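You operate a simulated robot arm through the tools that you are given. There is no shell and no other tool. Be economical: measure what you need, move in short steps, check, and stop when the job is done.

You run a simulated two-armed robot. Do the job below in one go: nothing can be reset, and whatever is moved stays where it is left.

## Task
Tighten the letters in the iron frame and brush the dust off them.
Fine: slider pushed up against letters and grey block, blue knob at TIGHT before brushing; use the orange brush and stand it back. Set down upright: orange brush. What is to be rubbed or washed off counts as gone when no trace of it is left.

The check looks at the end state, three seconds after you hand in, the way a careful person would. Anything else that was tipped, shoved, dropped, spilled or broken makes it a failure.

## Robot
Two 7-joint arms with two-finger grippers on one trunk that stands fixed in place. Base frame: the origin is at the foot of the trunk, x ahead of it, y to its left, z up. Readings come in m, rad, newtons and seconds.
The left shoulder is at [0.078, 0.151, 0.988], the right one opposite. With the tool pointing down near the work surface each hand reaches from about 0.1 to 0.78 m from the base axis, measured 20 degrees to its own side. Payload 2.54 kg a hand.
Tool frame (each hand has its own): the origin (TCP) lies between the finger pads and is the grasp point; the fingertips stand 0.03 m ahead of it; z points along the fingers, y is the line along which they close. Largest opening 0.116 m; the body of the gripper starts 0.095 m behind the TCP.
Orientation is that of the tool frame in the base frame, as a unit quaternion [w, x, y, z]. With the fingers straight down and closing along the base's y, the tool's x points along the base's -x, its y along +y and its z along -z.

## Interface
- The arms move only by the tool play_rows. It takes "left_deltas", "right_deltas" or both (then of equal length, played together; a hand with none holds still); each is a list that holds one entry, the list of rows, each a list of 7 numbers: the shift along the base's x, y, z in m, then the turn, a rotation vector about the base's x, y, z in rad, then the finger opening in m, from 0 to 0.116. In form: [[[tx, ty, tz, ax, ay, az, gripper], ...]]. A call has 1 to 12 rows; each row shifts and turns the commanded pose from where the row before left it. Each row takes 0.2 s and may step no farther than 0.05 m and 0.15 rad from the row before; otherwise, or with a gripper value out of range, the whole call is refused. Where a pose cannot be reached the arm comes as near as it can. A force on the tool above 40 N (or 10 N above the force at the start of the call, whichever is more), or a blocked arm, ends the call early, and 0.2 s more pass. The fingers move at their own pace (about 0.072 m/s each) and stop on an object; they squeeze with about 24 N. The grip force told is the motor's: it shows also when the fingers shut on nothing. Time passes only in rows, and 0.2 s behind the last, so rows that do not move let the fingers close. The reply holds the time, the measured pose of the TCP, the force on the tool along the base axes, the opening and the grip force, in the units named above and with some noise, with the torque about the TCP (base axes, N m) and any sound that the robot's microphone picked up.
- Cameras (640 x 400 px; columns grow to the right, rows downward): "scene" is now at [0.1384, 0.0514, 1.1696]; the picture's right is [0.58, -0.81, 0.00], its down [0.06, 0.04, -1.00] and it looks along [0.81, 0.58, 0.07] (base axes); focal length 214 px, centre (320, 200). "left" rides on the left gripper at [0.069, 0.015, -0.122] in its tool frame; the picture's right is [-0.22, 0.98, 0.00], its down [-0.83, -0.18, -0.53] and it looks along [-0.52, -0.11, 0.85] (tool axes); focal length 251 px, centre (320, 200). "right" rides on the right gripper at [0.069, -0.015, -0.122] in its tool frame; the picture's right is [0.21, 0.98, 0.00], its down [-0.83, 0.18, -0.53] and it looks along [-0.52, 0.11, 0.85] (tool axes); focal length 251 px, centre (320, 200). There is no depth. A picture from a camera that has moved, and an enlarged one, comes with that camera's place and axes in the base frame and with its lens.
- snapshot(camera): a new picture of that camera. No time passes.
- lift_body(by): slides the trunk up (or, below 0, down) by that many m; the arms and the scene camera ride with it, the base frame stays. It gives what a move gives, with no picture.
- pan_tilt(pan, tilt): turns the head with the scene camera to pan (to the left, within 1.396 rad either way) and tilt (down, from -0.506 to 1.204), counted from straight ahead of the robot. It gives what a move gives.
- enlarge(camera, box): a new picture of the part [left, top, right, bottom] of that camera's present view, enlarged. No time passes.
- close_job(): hands the job in; it is judged then, once.

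Go step by step. Nothing tells you positions but the pictures and the camera data: compare them with the known pose of the tool, close in by small moves and look again before you grip or let go. The budget is 120 turns and 94 pictures, counting those below and the enlarged ones. Unless the task says otherwise, let go and move clear before handing in, and close with one line.

The tools are called after "Request:" by a JSON object that holds its "op" and its "data". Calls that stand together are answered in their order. play_rows: Moves the arms, as the interface text tells. Its arguments: {"type":"object","properties":{"left_deltas":{"type":"array","items":{"type":"array","items":{"type":"array","items":{"type":"number"}}}},"right_deltas":{"type":"array","items":{"type":"array","items":{"type":"array","items":{"type":"number"}}}}},"required":[]} The other tools are called the same way: lift_body (by) slides the trunk up or down; pan_tilt (pan, tilt) turns the head that bears the scene camera; snapshot (camera) takes a picture; enlarge (camera, box) takes an enlarged picture of a part of a camera's view; close_job () hands the job in.

At the start:

```text
time_s: 0.0
left_tool_pos: [0.3506, 0.5291, 1.1577]
left_tool_rot: [0.0, 0.0, 1.0, 0.001]
left_ft_force: [0.2, 1.0, 1.1]
left_ft_torque: [-0.02, -0.02, -0.03]
left_opening: 0.1157
left_finger_force: 0.0
right_tool_pos: [0.3306, 0.0354, 1.2083]
right_tool_rot: [0.0, 0.0, 1.0, 0.0]
right_ft_force: [0.5, -0.3, -0.4]
right_ft_torque: [0.0, 0.01, -0.03]
right_opening: 0.1161
right_finger_force: 0.0
trunk travel left (down, up): [-0.225, 0.064]
head pan, tilt: [0.62, -0.072]
```

scene: 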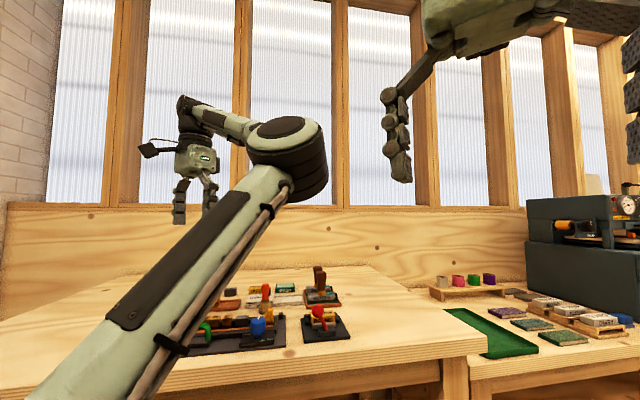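
right: 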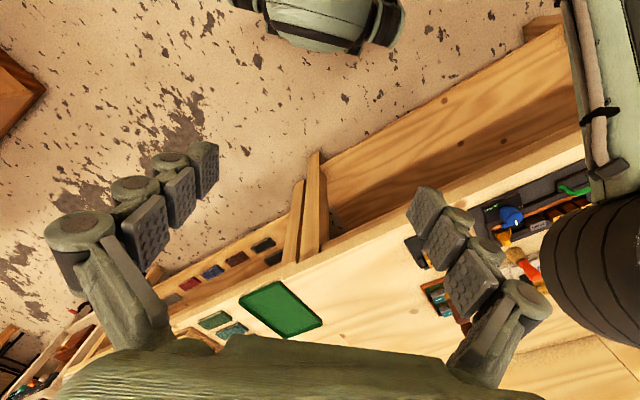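
left: 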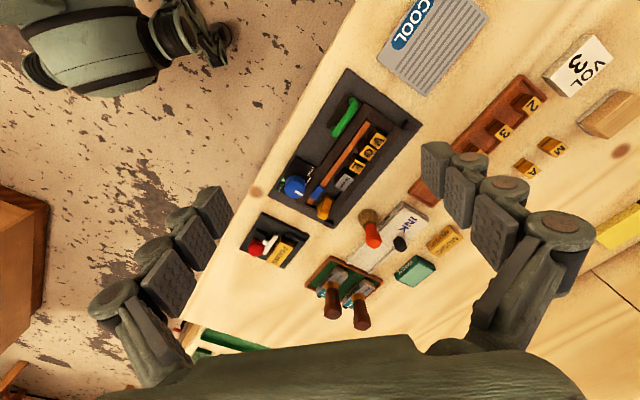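

The left wrist camera shows the iron frame (dark tray) with letters, a grey block, a blue knob, and a green handle; the orange brush seems to stand to the right of it. I'll enlarge it to see details.

Request:
{"op": "enlarge", "data": {"camera": "left", "box": [230, 60, 430, 240]}}

Request:
{"op": "enlarge", "data": {"camera": "left", "box": [230, 180, 480, 340]}}

Request:
{"op": "enlarge", "data": {"camera": "scene", "box": [170, 250, 370, 375]}}

```text
2.22 times, centred on (330, 150) of left
camera zoom: at [0.2821, 0.5428, 1.2807], right [0.22, 0.98, 0.0], down [0.83, -0.18, 0.53], along [0.52, -0.11, -0.85], focal length 559 px, centre (298, 311)
```

zoom: 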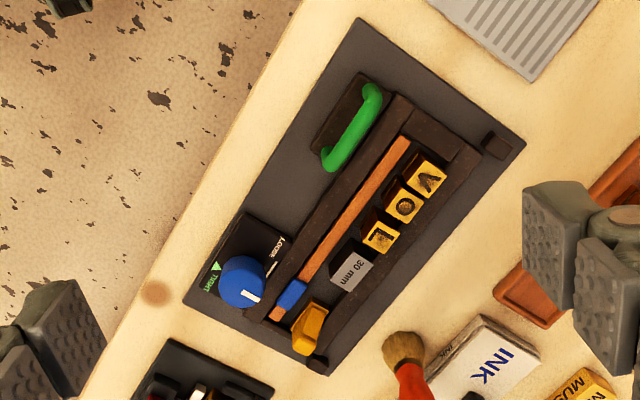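

```text
2.50 times, centred on (355, 260) of left
camera zoom: at [0.2821, 0.5428, 1.2807], right [0.22, 0.98, 0.0], down [0.83, -0.18, 0.53], along [0.52, -0.11, -0.85], focal length 629 px, centre (232, 50)
```

zoom: 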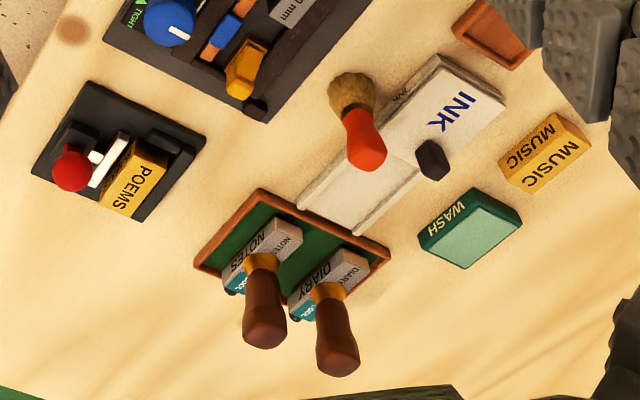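

```text
3.20 times, centred on (270, 312) of scene
camera zoom: at [0.1384, 0.0514, 1.1696], right [0.58, -0.81, 0.0], down [0.06, 0.04, -1.0], along [0.81, 0.58, 0.07], focal length 686 px, centre (480, -160)
```

zoom: 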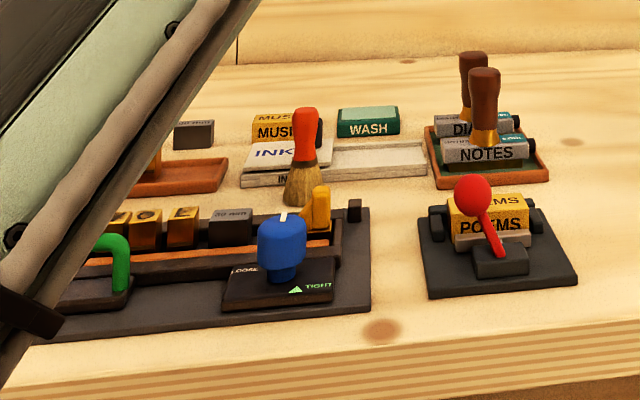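

The frame lies around (0.45, 0.53), its long axis about 45° diagonal. I'll turn the head down onto it and lower the left camera for a better look.

Request:
{"op": "pan_tilt", "data": {"pan": 0.85, "tilt": 0.5}}

Request:
{"op": "play_rows", "data": {"left_deltas": [[[0, 0.02, -0.03, 0, 0, 0, 0.116], [0, 0.02, -0.03, 0, 0, 0, 0.116], [0, 0.01, -0.03, 0, 0, 0, 0.116], [0, 0, -0.02, 0, 0, 0, 0.116]]]}}

Request:
{"op": "snapshot", "data": {"camera": "left"}}

Request:
{"op": "snapshot", "data": {"camera": "scene"}}

```text
time_s: 1.0
left_tool_pos: [0.3513, 0.5282, 1.1573]
left_tool_rot: [0.0, 0.0, 1.0, 0.0]
left_ft_force: [-0.6, -1.0, 0.2]
left_ft_torque: [-0.02, 0.0, 0.0]
left_opening: 0.1159
left_finger_force: 0.0
right_tool_pos: [0.3312, 0.0363, 1.209]
right_tool_rot: [0.0, 0.0, 1.0, 0.0]
right_ft_force: [-0.7, -0.2, 0.0]
right_ft_torque: [-0.01, -0.01, 0.0]
right_opening: 0.1157
right_finger_force: 0.1
trunk travel left (down, up): [-0.225, 0.064]
head pan, tilt: [0.85, 0.499]
```

```text
time_s: 2.0
left_tool_pos: [0.3511, 0.5788, 1.0478]
left_tool_rot: [0.0, 0.001, 1.0, 0.001]
left_ft_force: [-0.2, -0.5, 0.6]
left_ft_torque: [0.0, 0.01, -0.01]
left_opening: 0.116
left_finger_force: 0.0
right_tool_pos: [0.3322, 0.0368, 1.209]
right_tool_rot: [0.0, 0.0, 1.0, 0.001]
right_ft_force: [0.6, 0.8, 0.4]
right_ft_torque: [0.0, 0.06, 0.0]
right_opening: 0.1161
right_finger_force: 0.0
trunk travel left (down, up): [-0.225, 0.064]
head pan, tilt: [0.85, 0.499]
```

```text
87 pictures are left
camera left: at [0.2824, 0.5927, 1.1702], right [0.22, 0.98, 0.0], down [0.83, -0.18, 0.53], along [0.52, -0.11, -0.85], focal length 251 px, centre (320, 200)
```

left: 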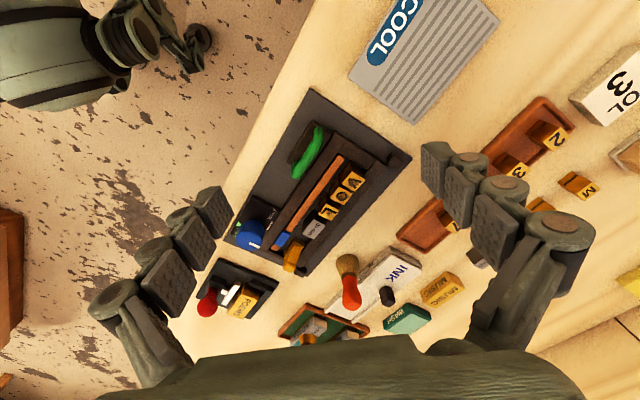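

```text
86 pictures are left
camera scene: at [0.127, 0.0687, 1.1171], right [0.75, -0.66, 0.0], down [-0.32, -0.36, -0.88], along [0.58, 0.66, -0.48], focal length 214 px, centre (320, 200)
```

scene: 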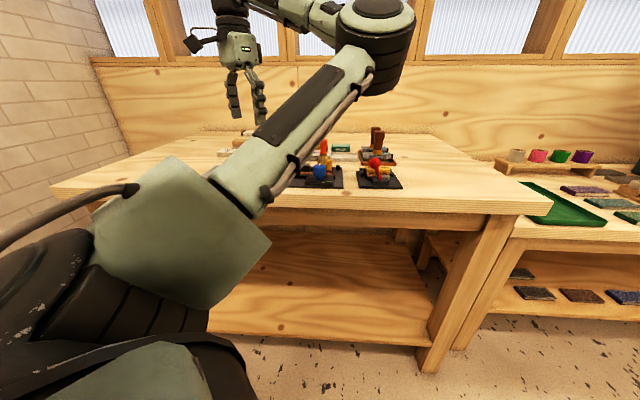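

Request:
{"op": "enlarge", "data": {"camera": "left", "box": [230, 80, 420, 280]}}

Request:
{"op": "enlarge", "data": {"camera": "scene", "box": [260, 120, 420, 220]}}

```text
2.00 times, centred on (325, 180) of left
camera zoom: at [0.2824, 0.5927, 1.1702], right [0.22, 0.98, 0.0], down [0.83, -0.18, 0.53], along [0.52, -0.11, -0.85], focal length 503 px, centre (310, 240)
```

zoom: 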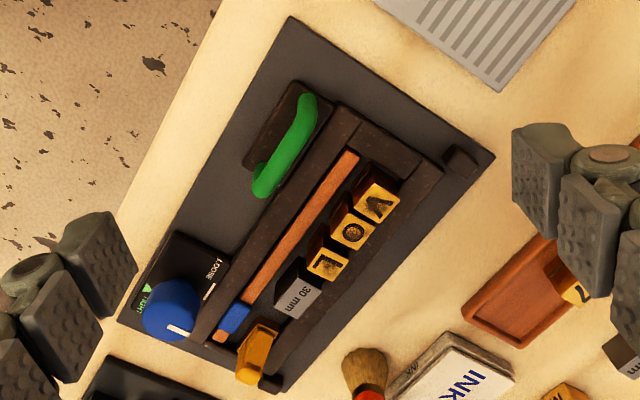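

```text
4.00 times, centred on (340, 170) of scene
camera zoom: at [0.127, 0.0687, 1.1171], right [0.75, -0.66, 0.0], down [-0.32, -0.36, -0.88], along [0.58, 0.66, -0.48], focal length 858 px, centre (240, 320)
```

zoom: 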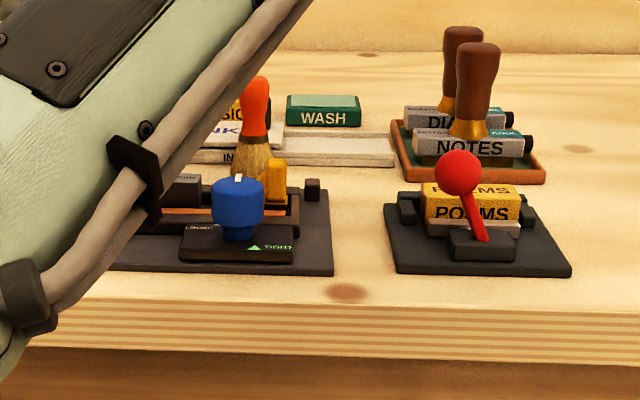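

Request:
{"op": "play_rows", "data": {"left_deltas": [[[0.02, -0.01, 0, 0, 0, 0.13, 0.116], [0.02, -0.01, 0, 0, 0, 0.13, 0.116], [0.02, -0.01, 0, 0, 0, 0.13, 0.116], [0.02, -0.01, 0, 0, 0, 0.13, 0.116], [0.02, -0.01, 0, 0, 0, 0.13, 0.116], [0.02, 0, 0, 0, 0, 0.13, 0.116]]]}}

Request:
{"op": "snapshot", "data": {"camera": "left"}}

```text
time_s: 3.4
left_tool_pos: [0.4698, 0.5286, 1.0479]
left_tool_rot: [0.0, -0.381, 0.925, 0.001]
left_ft_force: [0.5, -0.4, -0.8]
left_ft_torque: [0.0, -0.01, 0.0]
left_opening: 0.116
left_finger_force: 0.0
right_tool_pos: [0.3307, 0.0362, 1.2081]
right_tool_rot: [0.0, 0.0, 1.0, 0.0]
right_ft_force: [0.1, 0.4, 0.9]
right_ft_torque: [-0.02, 0.01, 0.01]
right_opening: 0.1161
right_finger_force: 0.1
trunk travel left (down, up): [-0.225, 0.064]
head pan, tilt: [0.85, 0.499]
```

```text
83 pictures are left
camera left: at [0.4114, 0.4895, 1.1704], right [-0.54, 0.84, 0.0], down [0.71, 0.45, 0.53], along [0.45, 0.29, -0.85], focal length 251 px, centre (320, 200)
```

left: 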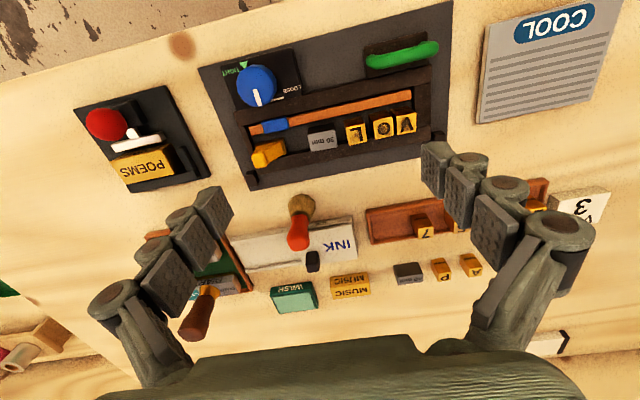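

Request:
{"op": "enlarge", "data": {"camera": "left", "box": [200, 40, 328, 120]}}

Request:
{"op": "enlarge", "data": {"camera": "left", "box": [240, 90, 432, 210]}}

Request:
{"op": "enlarge", "data": {"camera": "left", "box": [240, 170, 368, 250]}}

```text
5.00 times, centred on (264, 80) of left
camera zoom: at [0.4114, 0.4895, 1.1704], right [-0.54, 0.84, 0.0], down [0.71, 0.45, 0.53], along [0.45, 0.29, -0.85], focal length 1257 px, centre (600, 800)
```

zoom: 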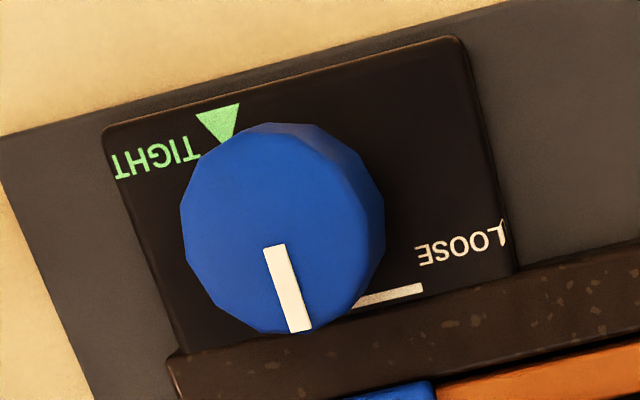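

```text
3.33 times, centred on (336, 150) of left
camera zoom: at [0.4114, 0.4895, 1.1704], right [-0.54, 0.84, 0.0], down [0.71, 0.45, 0.53], along [0.45, 0.29, -0.85], focal length 838 px, centre (267, 367)
```

zoom: 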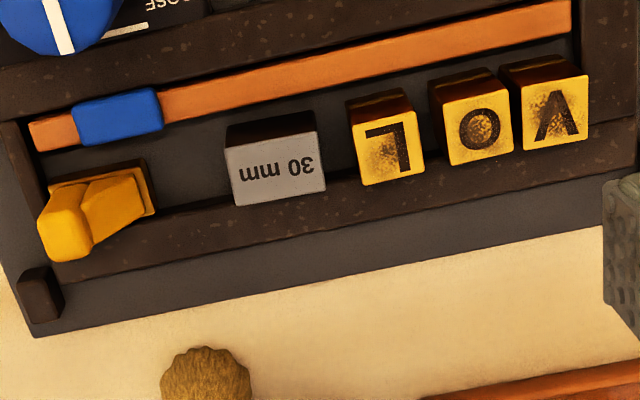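

```text
5.00 times, centred on (304, 210) of left
camera zoom: at [0.4114, 0.4895, 1.1704], right [-0.54, 0.84, 0.0], down [0.71, 0.45, 0.53], along [0.45, 0.29, -0.85], focal length 1257 px, centre (400, 150)
```

zoom: 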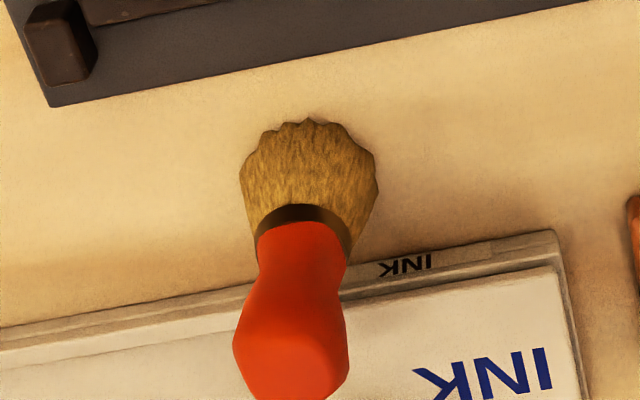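

Request:
{"op": "play_rows", "data": {"left_deltas": [[[0.02, -0.005, -0.03, 0, 0, 0, 0.116], [0.02, -0.005, -0.03, 0, 0, 0, 0.116], [0.01, -0.005, -0.03, 0, 0, 0, 0.116]]]}}

Request:
{"op": "snapshot", "data": {"camera": "left"}}

Request:
{"op": "enlarge", "data": {"camera": "left", "box": [220, 80, 412, 200]}}

```text
time_s: 4.2
left_tool_pos: [0.52, 0.5135, 0.9568]
left_tool_rot: [-0.001, -0.38, 0.925, 0.0]
left_ft_force: [1.2, -0.2, 0.6]
left_ft_torque: [0.0, 0.01, 0.03]
left_opening: 0.1157
left_finger_force: 0.1
right_tool_pos: [0.332, 0.0356, 1.2085]
right_tool_rot: [-0.001, 0.0, 1.0, 0.001]
right_ft_force: [-0.2, 0.3, 0.7]
right_ft_torque: [0.0, -0.01, -0.02]
right_opening: 0.1159
right_finger_force: 0.1
trunk travel left (down, up): [-0.225, 0.064]
head pan, tilt: [0.85, 0.499]
```

```text
79 pictures are left
camera left: at [0.4614, 0.4746, 1.0791], right [-0.54, 0.84, 0.0], down [0.71, 0.45, 0.53], along [0.45, 0.29, -0.85], focal length 251 px, centre (320, 200)
```

left: 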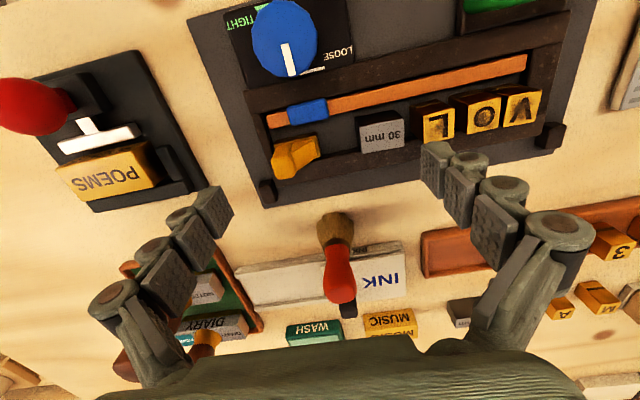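

```text
3.33 times, centred on (316, 140) of left
camera zoom: at [0.4614, 0.4746, 1.0791], right [-0.54, 0.84, 0.0], down [0.71, 0.45, 0.53], along [0.45, 0.29, -0.85], focal length 838 px, centre (333, 400)
```

zoom: 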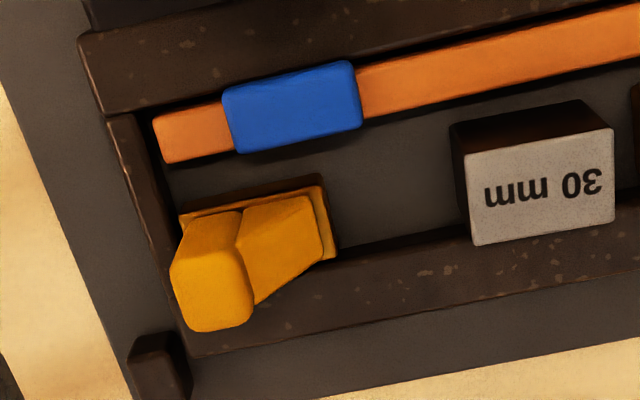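

The yellow piece with the upright tab looks like the slider (tab about (0.538, 0.494), top z≈0.92), walls about z 0.90. I'll close the left fingers and go behind its tab on the outer end to push it toward the letters.

Request:
{"op": "play_rows", "data": {"left_deltas": [[[0, 0, 0.02, 0, 0, 0, 0.0], [0.012, -0.0125, 0, 0, 0, 0, 0.0], [0.012, -0.0125, 0, 0, 0, 0, 0.0], [0.0145, -0.0145, 0, 0, 0, 0, 0.0], [0, 0, 0, 0, 0, 0, 0.0], [0, 0, -0.02, 0, 0, 0, 0.0]]]}}

Request:
{"op": "snapshot", "data": {"camera": "left"}}

Request:
{"op": "enlarge", "data": {"camera": "left", "box": [280, 80, 472, 200]}}

```text
time_s: 5.6
left_tool_pos: [0.561, 0.4746, 0.9601]
left_tool_rot: [0.0, -0.38, 0.925, 0.001]
left_ft_force: [0.9, -1.2, -0.6]
left_ft_torque: [-0.01, 0.01, 0.0]
left_opening: 0.0
left_finger_force: 24.1
right_tool_pos: [0.332, 0.0348, 1.2078]
right_tool_rot: [0.0, 0.0, 1.0, 0.001]
right_ft_force: [-0.6, 0.5, 0.0]
right_ft_torque: [-0.02, 0.03, -0.01]
right_opening: 0.116
right_finger_force: 0.1
trunk travel left (down, up): [-0.225, 0.064]
head pan, tilt: [0.85, 0.499]
```

```text
77 pictures are left
camera left: at [0.5007, 0.4355, 1.0802], right [-0.53, 0.85, 0.0], down [0.72, 0.45, 0.53], along [0.45, 0.29, -0.85], focal length 251 px, centre (320, 200)
```

left: 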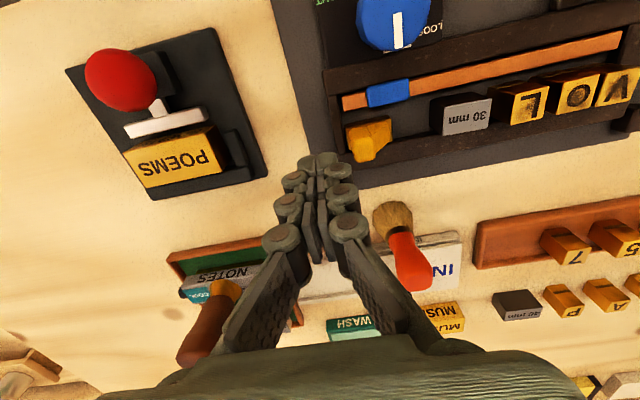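

```text
3.33 times, centred on (376, 140) of left
camera zoom: at [0.5007, 0.4355, 1.0802], right [-0.53, 0.85, 0.0], down [0.72, 0.45, 0.53], along [0.45, 0.29, -0.85], focal length 838 px, centre (133, 400)
```

zoom: 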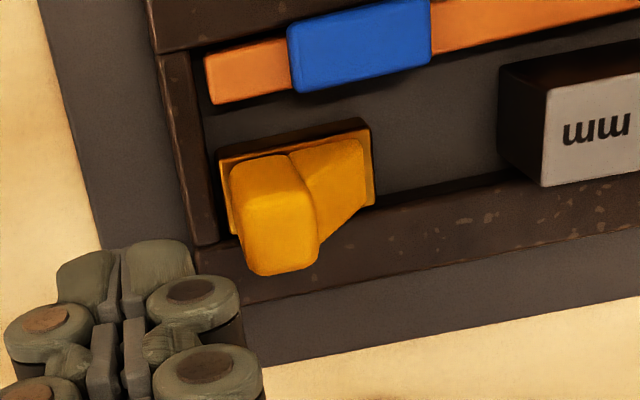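

Request:
{"op": "play_rows", "data": {"left_deltas": [[[-0.004, -0.004, -0.01, 0, 0, 0, 0.0], [0, 0, -0.008, 0, 0, 0, 0.0], [0, 0, -0.006, 0, 0, 0, 0.0]]]}}

Request:
{"op": "enlarge", "data": {"camera": "left", "box": [260, 60, 452, 180]}}

Request:
{"op": "enlarge", "data": {"camera": "scene", "box": [260, 120, 420, 220]}}

```text
time_s: 6.4
left_tool_pos: [0.5574, 0.4702, 0.9346]
left_tool_rot: [0.0, -0.38, 0.925, 0.001]
left_ft_force: [1.0, -0.3, 0.0]
left_ft_torque: [-0.02, 0.01, 0.01]
left_opening: 0.0
left_finger_force: 23.9
right_tool_pos: [0.3318, 0.037, 1.2082]
right_tool_rot: [-0.001, 0.0, 1.0, 0.001]
right_ft_force: [0.3, -0.1, 0.3]
right_ft_torque: [0.0, 0.02, -0.03]
right_opening: 0.116
right_finger_force: 0.0
trunk travel left (down, up): [-0.225, 0.064]
head pan, tilt: [0.85, 0.499]
```

```text
3.33 times, centred on (356, 120) of left
camera zoom: at [0.4962, 0.4317, 1.0569], right [-0.53, 0.85, 0.0], down [0.72, 0.45, 0.53], along [0.45, 0.29, -0.85], focal length 838 px, centre (200, 467)
```

zoom: 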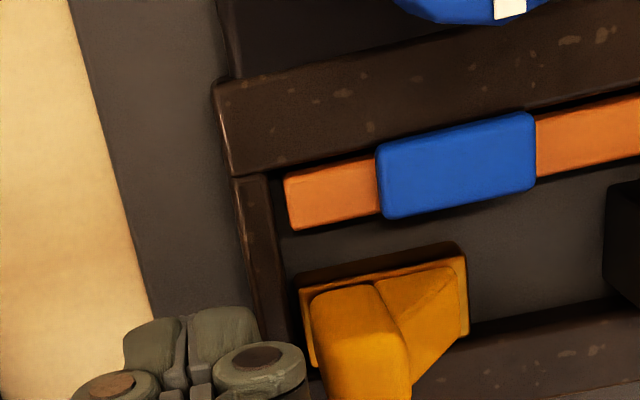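

```text
4.00 times, centred on (340, 170) of scene
camera zoom: at [0.1269, 0.0686, 1.1171], right [0.75, -0.66, 0.0], down [-0.32, -0.36, -0.88], along [0.58, 0.66, -0.48], focal length 858 px, centre (240, 320)
```

zoom: 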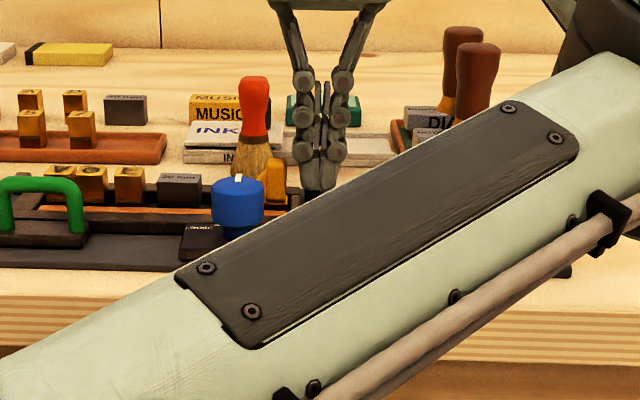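

Request:
{"op": "play_rows", "data": {"left_deltas": [[[-0.0035, 0.0035, 0, 0, 0, 0, 0.0], [-0.0035, 0.0035, 0, 0, 0, 0, 0.0], [-0.0035, 0.0035, 0, 0, 0, 0, 0.0], [-0.0035, 0.0035, 0, 0, 0, 0, 0.0]]]}}

Request:
{"op": "enlarge", "data": {"camera": "left", "box": [260, 60, 452, 180]}}

Request:
{"op": "enlarge", "data": {"camera": "scene", "box": [260, 140, 388, 220]}}

```text
time_s: 7.4
left_tool_pos: [0.5426, 0.4841, 0.9349]
left_tool_rot: [0.0, -0.38, 0.925, 0.001]
left_ft_force: [1.1, -1.4, 0.5]
left_ft_torque: [0.02, 0.01, -0.01]
left_opening: 0.0001
left_finger_force: 23.2
right_tool_pos: [0.3313, 0.0358, 1.2085]
right_tool_rot: [0.0, 0.0, 1.0, 0.001]
right_ft_force: [-0.1, -0.3, -0.4]
right_ft_torque: [-0.01, -0.02, 0.02]
right_opening: 0.1161
right_finger_force: 0.1
trunk travel left (down, up): [-0.225, 0.064]
head pan, tilt: [0.85, 0.499]
```

```text
3.33 times, centred on (356, 120) of left
camera zoom: at [0.482, 0.4453, 1.0566], right [-0.53, 0.85, 0.0], down [0.72, 0.45, 0.53], along [0.45, 0.29, -0.85], focal length 838 px, centre (200, 467)
```

zoom: 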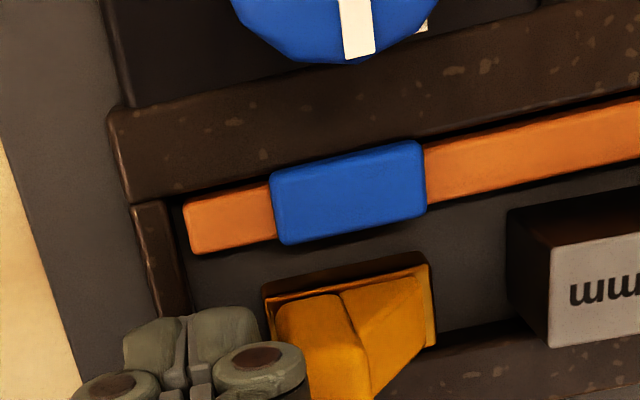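

```text
5.00 times, centred on (324, 180) of scene
camera zoom: at [0.1268, 0.0685, 1.1171], right [0.75, -0.66, 0.0], down [-0.32, -0.36, -0.88], along [0.58, 0.66, -0.48], focal length 1072 px, centre (300, 300)
```

zoom: 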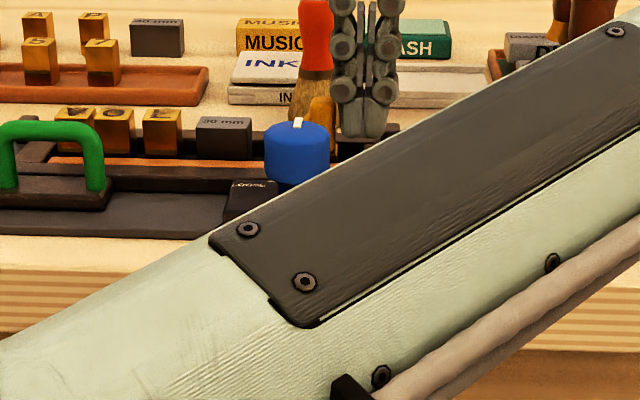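

The slider moves freely. Continue pushing.

Request:
{"op": "play_rows", "data": {"left_deltas": [[[-0.003, 0.003, 0, 0, 0, 0, 0.0], [-0.003, 0.003, 0, 0, 0, 0, 0.0], [-0.003, 0.003, 0, 0, 0, 0, 0.0], [-0.003, 0.003, 0, 0, 0, 0, 0.0], [-0.003, 0.003, 0, 0, 0, 0, 0.0]]]}}

Request:
{"op": "snapshot", "data": {"camera": "left"}}

Request:
{"op": "enlarge", "data": {"camera": "left", "box": [280, 40, 600, 240]}}

```text
time_s: 8.6
left_tool_pos: [0.5278, 0.5, 0.9338]
left_tool_rot: [0.0, -0.38, 0.925, 0.0]
left_ft_force: [1.3, -0.2, -0.2]
left_ft_torque: [-0.03, -0.02, -0.01]
left_opening: 0.0
left_finger_force: 24.2
right_tool_pos: [0.3316, 0.0354, 1.2088]
right_tool_rot: [0.0, 0.001, 1.0, 0.001]
right_ft_force: [0.2, -0.3, 0.7]
right_ft_torque: [0.01, 0.0, 0.02]
right_opening: 0.1159
right_finger_force: 0.2
trunk travel left (down, up): [-0.225, 0.064]
head pan, tilt: [0.85, 0.499]
```

```text
71 pictures are left
camera left: at [0.4669, 0.46, 1.0565], right [-0.53, 0.85, 0.0], down [0.72, 0.45, 0.53], along [0.45, 0.29, -0.85], focal length 251 px, centre (320, 200)
```

left: 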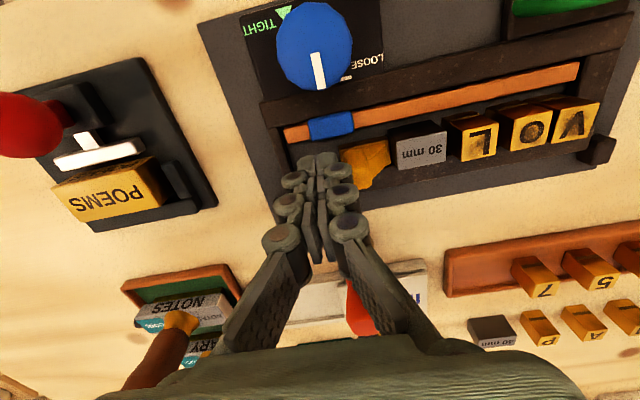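

```text
2.00 times, centred on (440, 140) of left
camera zoom: at [0.4669, 0.46, 1.0565], right [-0.53, 0.85, 0.0], down [0.72, 0.45, 0.53], along [0.45, 0.29, -0.85], focal length 503 px, centre (80, 320)
```

zoom: 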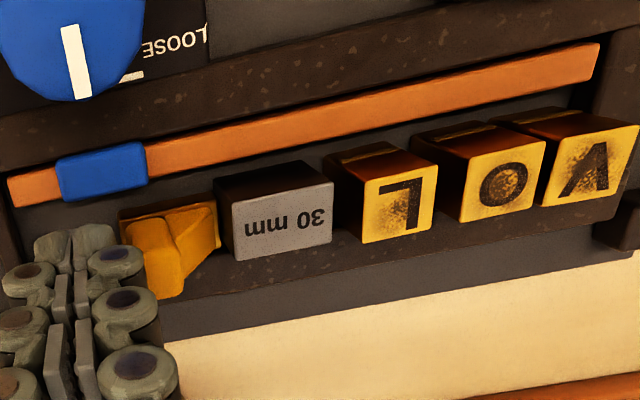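

Slider has reached the grey block; gaps remain between grey/L/O/V. Keep pushing gently until resistance.

Request:
{"op": "play_rows", "data": {"left_deltas": [[[-0.002, 0.002, 0, 0, 0, 0, 0.0], [-0.002, 0.002, 0, 0, 0, 0, 0.0], [-0.002, 0.002, 0, 0, 0, 0, 0.0], [-0.002, 0.002, 0, 0, 0, 0, 0.0]]]}}

Request:
{"op": "enlarge", "data": {"camera": "left", "box": [280, 40, 600, 240]}}

```text
time_s: 9.6
left_tool_pos: [0.5185, 0.5079, 0.9347]
left_tool_rot: [-0.001, -0.38, 0.925, 0.002]
left_ft_force: [2.0, -1.3, 0.6]
left_ft_torque: [-0.02, 0.01, -0.01]
left_opening: 0.0
left_finger_force: 24.0
right_tool_pos: [0.3325, 0.0366, 1.2075]
right_tool_rot: [0.0, 0.0, 1.0, 0.001]
right_ft_force: [-0.4, -0.9, 1.2]
right_ft_torque: [0.01, -0.03, 0.01]
right_opening: 0.1162
right_finger_force: 0.0
trunk travel left (down, up): [-0.225, 0.064]
head pan, tilt: [0.85, 0.499]
```

```text
2.00 times, centred on (440, 140) of left
camera zoom: at [0.4588, 0.4684, 1.0568], right [-0.53, 0.85, 0.0], down [0.72, 0.45, 0.53], along [0.45, 0.29, -0.85], focal length 503 px, centre (80, 320)
```

zoom: 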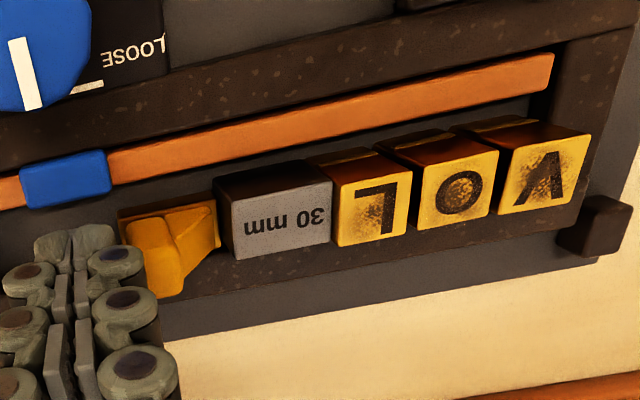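

Request:
{"op": "play_rows", "data": {"left_deltas": [[[-0.002, 0.002, 0, 0, 0, 0, 0.0], [-0.002, 0.002, 0, 0, 0, 0, 0.0], [-0.002, 0.002, 0, 0, 0, 0, 0.0]]]}}

Request:
{"op": "enlarge", "data": {"camera": "left", "box": [280, 40, 600, 240]}}

```text
time_s: 10.4
left_tool_pos: [0.5129, 0.5138, 0.9352]
left_tool_rot: [0.0, -0.379, 0.925, 0.001]
left_ft_force: [2.2, -0.4, 1.0]
left_ft_torque: [0.01, -0.03, -0.04]
left_opening: 0.0
left_finger_force: 24.4
right_tool_pos: [0.331, 0.0359, 1.2087]
right_tool_rot: [0.0, 0.0, 1.0, 0.001]
right_ft_force: [0.5, 0.8, 0.0]
right_ft_torque: [-0.01, 0.01, -0.03]
right_opening: 0.1161
right_finger_force: 0.0
trunk travel left (down, up): [-0.225, 0.064]
head pan, tilt: [0.85, 0.499]
```

```text
2.00 times, centred on (440, 140) of left
camera zoom: at [0.453, 0.474, 1.0568], right [-0.53, 0.85, 0.0], down [0.72, 0.45, 0.53], along [0.45, 0.29, -0.85], focal length 503 px, centre (80, 320)
```

zoom: 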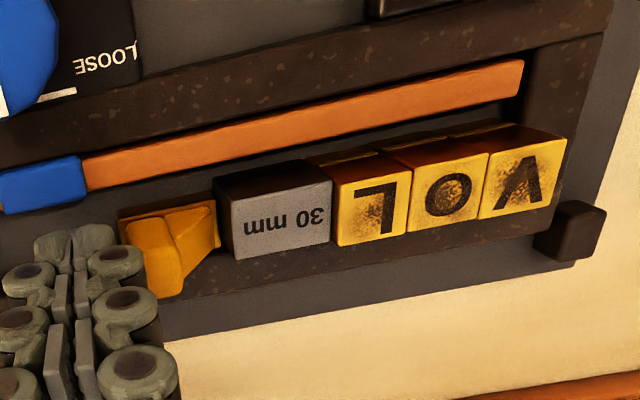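

Request:
{"op": "play_rows", "data": {"left_deltas": [[[-0.001, 0.001, 0, 0, 0, 0, 0.0], [-0.001, 0.001, 0, 0, 0, 0, 0.0], [-0.001, 0.001, 0, 0, 0, 0, 0.0]]]}}

Request:
{"op": "enlarge", "data": {"camera": "left", "box": [280, 40, 600, 240]}}

```text
time_s: 11.2
left_tool_pos: [0.512, 0.5161, 0.9347]
left_tool_rot: [0.0, -0.378, 0.926, 0.0]
left_ft_force: [8.0, -8.8, 1.1]
left_ft_torque: [-0.07, -0.07, -0.04]
left_opening: 0.0002
left_finger_force: 23.6
right_tool_pos: [0.3327, 0.0348, 1.208]
right_tool_rot: [0.0, 0.0, 1.0, 0.0]
right_ft_force: [1.0, 0.0, 0.1]
right_ft_torque: [0.0, 0.02, 0.03]
right_opening: 0.1159
right_finger_force: 0.1
trunk travel left (down, up): [-0.225, 0.064]
head pan, tilt: [0.85, 0.499]
```

```text
2.00 times, centred on (440, 140) of left
camera zoom: at [0.4511, 0.4759, 1.0568], right [-0.53, 0.85, 0.0], down [0.72, 0.45, 0.53], along [0.45, 0.28, -0.85], focal length 503 px, centre (80, 320)
```

zoom: 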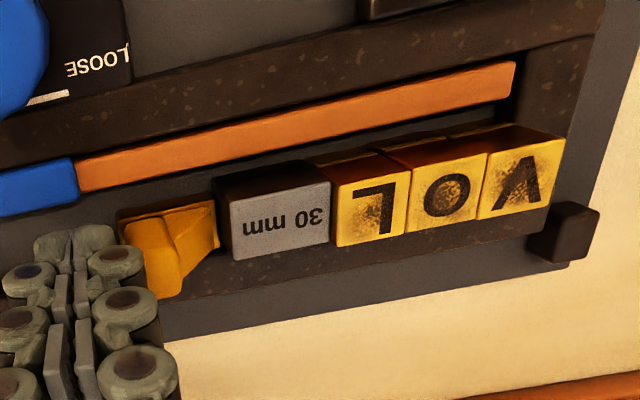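

The row is tight (about 12 N of resistance, letters and grey block all touching). I'll back off, rise, and position over the blue knob to read its marks.

Request:
{"op": "play_rows", "data": {"left_deltas": [[[0.005, -0.005, 0, 0, 0, 0, 0.0], [0.006, -0.006, 0, 0, 0, 0, 0.0], [0, 0, 0.04, 0, 0, 0, 0.0], [-0.015, -0.025, 0.01, 0, 0, 0, 0.06], [-0.02, -0.02, 0, 0, 0, 0, 0.06], [0, 0, 0, 0, 0, 0, 0.06]]]}}

Request:
{"op": "snapshot", "data": {"camera": "left"}}

Request:
{"op": "enlarge", "data": {"camera": "left", "box": [240, 80, 400, 180]}}

```text
time_s: 12.6
left_tool_pos: [0.4846, 0.4601, 0.9847]
left_tool_rot: [-0.001, -0.38, 0.925, 0.001]
left_ft_force: [-0.2, -0.2, 1.0]
left_ft_torque: [-0.01, 0.0, 0.03]
left_opening: 0.06
left_finger_force: 0.1
right_tool_pos: [0.3314, 0.0363, 1.2088]
right_tool_rot: [0.0, 0.0, 1.0, 0.001]
right_ft_force: [0.4, -0.5, 0.1]
right_ft_torque: [-0.02, 0.01, -0.03]
right_opening: 0.1161
right_finger_force: 0.0
trunk travel left (down, up): [-0.225, 0.064]
head pan, tilt: [0.85, 0.499]
```

```text
66 pictures are left
camera left: at [0.4254, 0.4207, 1.107], right [-0.53, 0.85, 0.0], down [0.72, 0.45, 0.53], along [0.45, 0.29, -0.85], focal length 251 px, centre (320, 200)
```

left: 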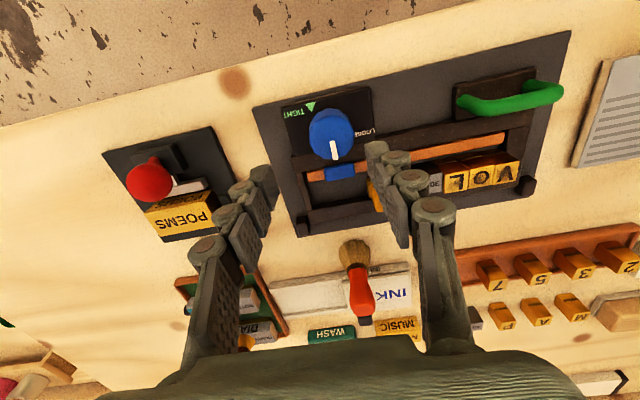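

```text
4.00 times, centred on (320, 130) of left
camera zoom: at [0.4254, 0.4207, 1.107], right [-0.53, 0.85, 0.0], down [0.72, 0.45, 0.53], along [0.45, 0.29, -0.85], focal length 1006 px, centre (320, 480)
```

zoom: 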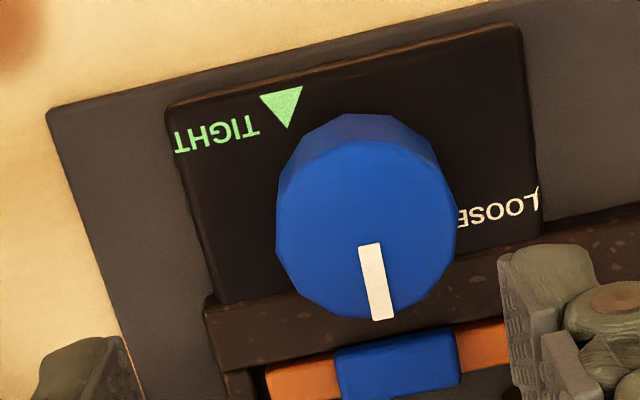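

Knob centre is about (0.4725, 0.460), pointer presently toward the row (LOOSE), TIGHT lies about 145° clockwise. I'll descend over it and grip its upper part, tips just above the wall.

Request:
{"op": "play_rows", "data": {"left_deltas": [[[-0.0121, 0, -0.02, 0, 0, 0, 0.06], [0, 0, -0.02, 0, 0, 0, 0.06], [0, 0, -0.012, 0, 0, 0, 0.06]]]}}

Request:
{"op": "snapshot", "data": {"camera": "left"}}

Request:
{"op": "enlarge", "data": {"camera": "scene", "box": [260, 140, 388, 220]}}

```text
time_s: 13.4
left_tool_pos: [0.4726, 0.4609, 0.9321]
left_tool_rot: [0.0, -0.379, 0.925, 0.001]
left_ft_force: [0.8, -0.1, -0.2]
left_ft_torque: [0.02, 0.02, -0.04]
left_opening: 0.06
left_finger_force: 0.1
right_tool_pos: [0.3319, 0.0355, 1.2097]
right_tool_rot: [0.0, 0.0, 1.0, 0.001]
right_ft_force: [-0.6, 0.3, 0.4]
right_ft_torque: [0.01, -0.03, 0.05]
right_opening: 0.1162
right_finger_force: 0.1
trunk travel left (down, up): [-0.225, 0.064]
head pan, tilt: [0.85, 0.499]
```

```text
64 pictures are left
camera left: at [0.4135, 0.4213, 1.0547], right [-0.53, 0.85, 0.0], down [0.72, 0.45, 0.53], along [0.45, 0.29, -0.85], focal length 251 px, centre (320, 200)
```

left: 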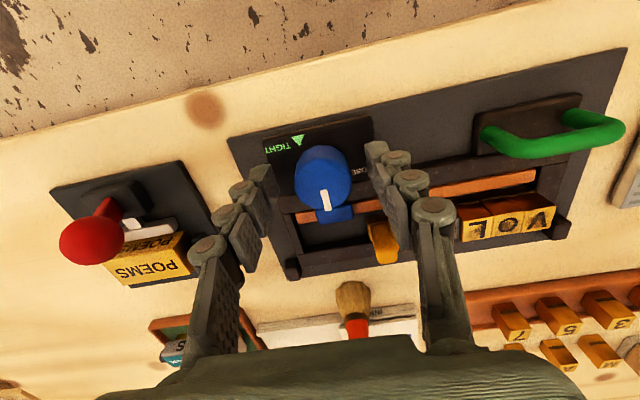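

```text
5.00 times, centred on (324, 180) of scene
camera zoom: at [0.1269, 0.0686, 1.1171], right [0.75, -0.66, 0.0], down [-0.32, -0.36, -0.88], along [0.58, 0.66, -0.48], focal length 1072 px, centre (300, 300)
```

zoom: 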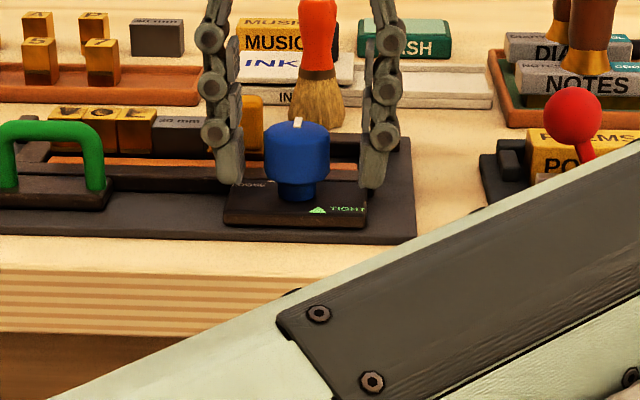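

Request:
{"op": "play_rows", "data": {"left_deltas": [[[0, 0, 0, 0, 0, 0, 0.02], [0, 0, 0, 0, 0, 0, 0.02], [0, 0, 0, 0, 0, -0.1, 0.02], [0, 0, 0, 0, 0, -0.1, 0.02], [0, 0, 0, 0, 0, -0.1, 0.02]]]}}

Request:
{"op": "enlarge", "data": {"camera": "scene", "box": [260, 140, 388, 220]}}

```text
time_s: 14.6
left_tool_pos: [0.4716, 0.4628, 0.9333]
left_tool_rot: [0.0, -0.239, 0.971, 0.002]
left_ft_force: [-12.9, 6.6, -1.7]
left_ft_torque: [0.23, 0.5, 0.0]
left_opening: 0.0325
left_finger_force: 44.8
right_tool_pos: [0.3309, 0.0379, 1.2082]
right_tool_rot: [0.002, 0.0, 1.0, -0.001]
right_ft_force: [0.1, -0.1, 0.6]
right_ft_torque: [0.0, -0.02, 0.02]
right_opening: 0.116
right_finger_force: 0.1
trunk travel left (down, up): [-0.225, 0.064]
head pan, tilt: [0.85, 0.499]
```

```text
5.00 times, centred on (324, 180) of scene
camera zoom: at [0.1258, 0.0692, 1.1172], right [0.75, -0.66, 0.0], down [-0.31, -0.36, -0.88], along [0.58, 0.66, -0.48], focal length 1072 px, centre (300, 300)
```

zoom: 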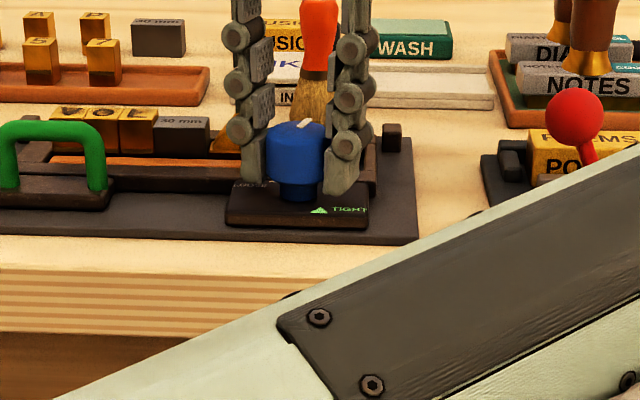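

Knob turns clockwise with the hand. I ease the side force and keep turning.

Request:
{"op": "play_rows", "data": {"left_deltas": [[[-0.0018, 0.001, 0, 0, 0, -0.1, 0.02], [0, 0, 0, 0, 0, -0.13, 0.02], [0, 0, 0, 0, 0, -0.13, 0.02], [0, 0, 0, 0, 0, -0.13, 0.02], [0, 0, 0, 0, 0, -0.13, 0.02]]]}}

Request:
{"op": "enlarge", "data": {"camera": "scene", "box": [260, 140, 388, 220]}}

```text
time_s: 15.8
left_tool_pos: [0.4715, 0.4619, 0.9335]
left_tool_rot: [0.0, 0.073, 0.997, 0.0]
left_ft_force: [-1.0, -2.0, -0.5]
left_ft_torque: [-0.16, -0.14, 0.01]
left_opening: 0.0324
left_finger_force: 45.2
right_tool_pos: [0.3319, 0.0368, 1.2081]
right_tool_rot: [0.0, 0.0, 1.0, 0.001]
right_ft_force: [0.5, -0.1, -0.2]
right_ft_torque: [-0.01, 0.01, 0.0]
right_opening: 0.1161
right_finger_force: 0.1
trunk travel left (down, up): [-0.225, 0.064]
head pan, tilt: [0.85, 0.499]
```

```text
5.00 times, centred on (324, 180) of scene
camera zoom: at [0.1268, 0.0685, 1.1171], right [0.75, -0.66, 0.0], down [-0.32, -0.36, -0.88], along [0.58, 0.66, -0.48], focal length 1072 px, centre (300, 300)
```

zoom: 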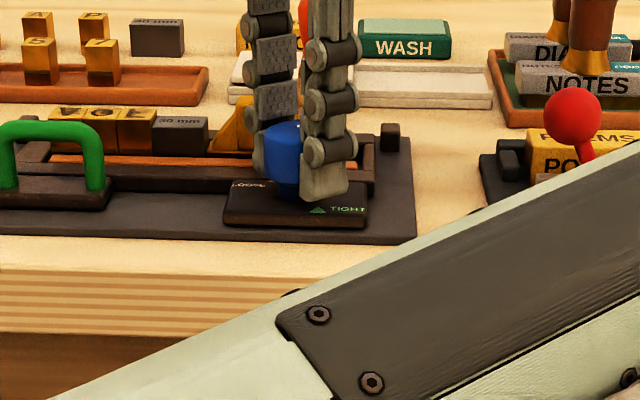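

Request:
{"op": "play_rows", "data": {"left_deltas": [[[0, 0, 0, 0, 0, -0.13, 0.02], [0, 0, 0, 0, 0, -0.13, 0.02], [0, 0, 0, 0, 0, -0.13, 0.02], [0, 0, 0, 0, 0, -0.13, 0.02], [0, 0, 0, 0, 0, -0.13, 0.02], [0, 0, 0, 0, 0, -0.13, 0.02], [0, 0, 0, 0, 0, -0.13, 0.02]]]}}

Request:
{"op": "snapshot", "data": {"camera": "left"}}

Request:
{"op": "enlarge", "data": {"camera": "scene", "box": [260, 140, 388, 220]}}

```text
time_s: 17.4
left_tool_pos: [0.4719, 0.4593, 0.9333]
left_tool_rot: [0.0, 0.503, 0.864, 0.0]
left_ft_force: [-5.1, -15.1, -3.2]
left_ft_torque: [-0.56, 0.3, 0.04]
left_opening: 0.0326
left_finger_force: 44.8
right_tool_pos: [0.3315, 0.035, 1.2082]
right_tool_rot: [0.0, 0.0, 1.0, 0.0]
right_ft_force: [0.4, 0.5, -0.1]
right_ft_torque: [-0.01, 0.0, 0.0]
right_opening: 0.1157
right_finger_force: 0.0
trunk travel left (down, up): [-0.225, 0.064]
head pan, tilt: [0.85, 0.499]
```

```text
60 pictures are left
camera left: at [0.4505, 0.5264, 1.0549], right [0.96, 0.3, 0.0], down [0.25, -0.81, 0.53], along [0.16, -0.51, -0.85], focal length 251 px, centre (320, 200)
```

left: 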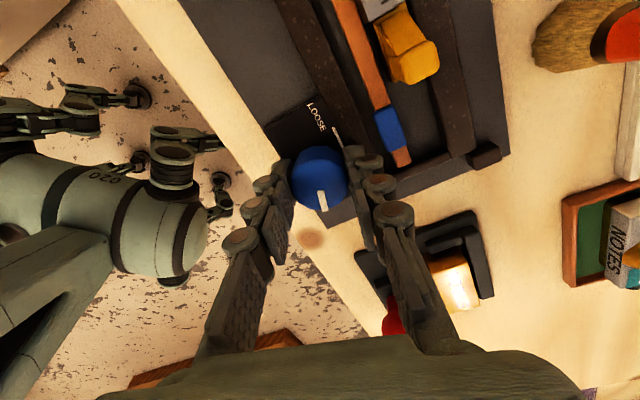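

```text
5.00 times, centred on (324, 180) of scene
camera zoom: at [0.1267, 0.0676, 1.1171], right [0.75, -0.66, 0.0], down [-0.32, -0.36, -0.88], along [0.58, 0.66, -0.48], focal length 1072 px, centre (300, 300)
```

zoom: 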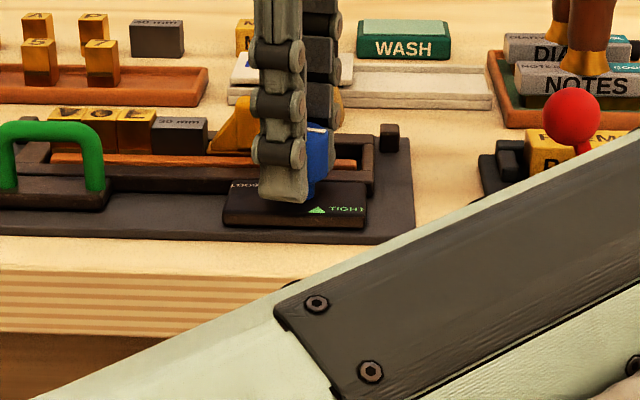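

Request:
{"op": "play_rows", "data": {"left_deltas": [[[-0.001, -0.002, 0, 0, 0, -0.1, 0.02], [0, 0, 0, 0, 0, -0.12, 0.02], [0, 0, 0, 0, 0, -0.12, 0.02], [0, 0, 0, 0, 0, -0.12, 0.02], [0, 0, 0, 0, 0, -0.12, 0.02], [0, 0, 0, 0, 0, -0.06, 0.02]]]}}

Request:
{"op": "snapshot", "data": {"camera": "left"}}

Request:
{"op": "enlarge", "data": {"camera": "scene", "box": [260, 140, 388, 220]}}

```text
time_s: 18.8
left_tool_pos: [0.4708, 0.4607, 0.9329]
left_tool_rot: [0.0, 0.749, 0.662, 0.001]
left_ft_force: [0.2, 1.1, 0.0]
left_ft_torque: [0.33, -0.11, 0.02]
left_opening: 0.0324
left_finger_force: 44.4
right_tool_pos: [0.3314, 0.0356, 1.2085]
right_tool_rot: [0.0, 0.0, 1.0, 0.001]
right_ft_force: [0.0, -0.4, 0.3]
right_ft_torque: [0.03, -0.01, 0.02]
right_opening: 0.1158
right_finger_force: 0.2
trunk travel left (down, up): [-0.225, 0.064]
head pan, tilt: [0.85, 0.499]
```

```text
58 pictures are left
camera left: at [0.4939, 0.5252, 1.0549], right [0.94, -0.33, 0.0], down [-0.28, -0.8, 0.53], along [-0.18, -0.5, -0.85], focal length 251 px, centre (320, 200)
```

left: 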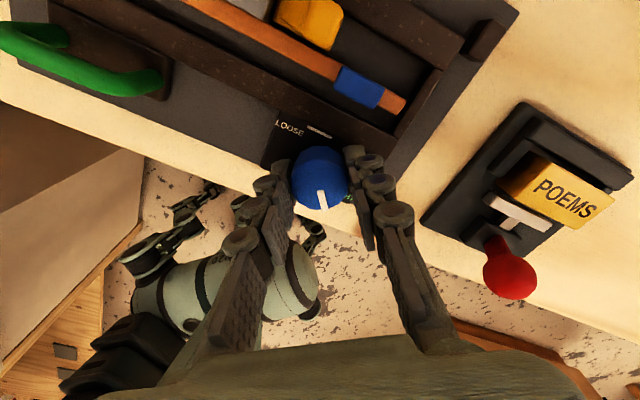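

```text
5.00 times, centred on (324, 180) of scene
camera zoom: at [0.1268, 0.0686, 1.1171], right [0.75, -0.66, 0.0], down [-0.32, -0.36, -0.88], along [0.58, 0.66, -0.48], focal length 1072 px, centre (300, 300)
```

zoom: 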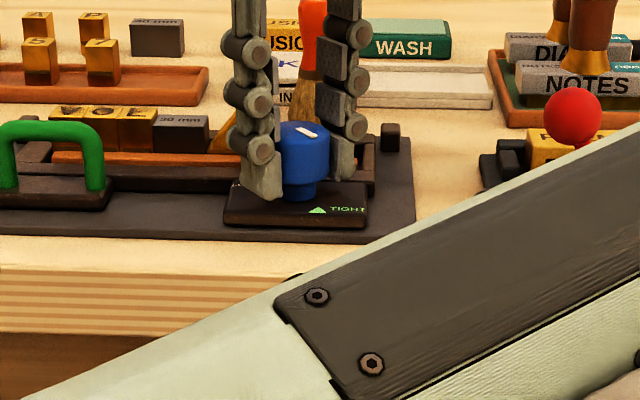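

Request:
{"op": "enlarge", "data": {"camera": "left", "box": [256, 100, 416, 220]}}

```text
3.33 times, centred on (336, 160) of left
camera zoom: at [0.4939, 0.5252, 1.0549], right [0.94, -0.33, 0.0], down [-0.28, -0.8, 0.53], along [-0.18, -0.5, -0.85], focal length 838 px, centre (267, 333)
```

zoom: 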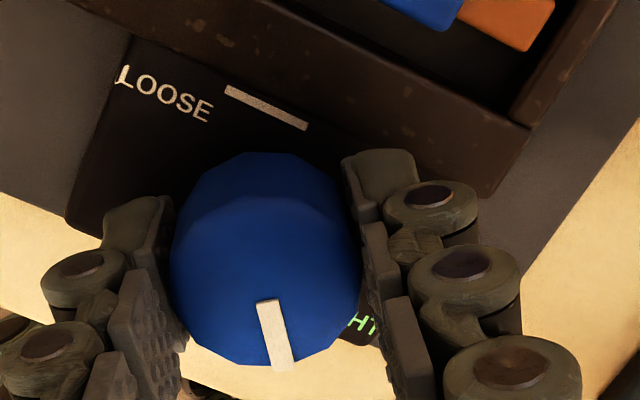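

The pointer now points at the TIGHT triangle to within a few degrees; I'll add the last bit and check for a stop.

Request:
{"op": "play_rows", "data": {"left_deltas": [[[0, 0, 0, 0, 0, -0.05, 0.02], [0, 0, 0, 0, 0, 0, 0.02]]]}}

Request:
{"op": "enlarge", "data": {"camera": "scene", "box": [260, 140, 388, 220]}}

```text
time_s: 19.4
left_tool_pos: [0.4713, 0.4601, 0.9328]
left_tool_rot: [0.001, 0.765, 0.644, 0.0]
left_ft_force: [-1.5, 2.4, 0.4]
left_ft_torque: [0.4, -0.01, 0.0]
left_opening: 0.0321
left_finger_force: 44.5
right_tool_pos: [0.332, 0.0362, 1.2085]
right_tool_rot: [0.0, 0.0, 1.0, 0.001]
right_ft_force: [0.1, -0.2, -0.3]
right_ft_torque: [0.02, 0.01, -0.03]
right_opening: 0.1159
right_finger_force: 0.1
trunk travel left (down, up): [-0.225, 0.064]
head pan, tilt: [0.85, 0.499]
```

```text
5.00 times, centred on (324, 180) of scene
camera zoom: at [0.1267, 0.0687, 1.1171], right [0.75, -0.66, 0.0], down [-0.32, -0.36, -0.88], along [0.58, 0.66, -0.48], focal length 1072 px, centre (300, 300)
```

zoom: 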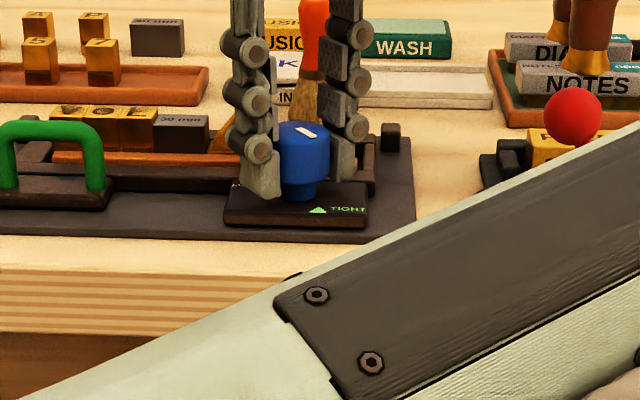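

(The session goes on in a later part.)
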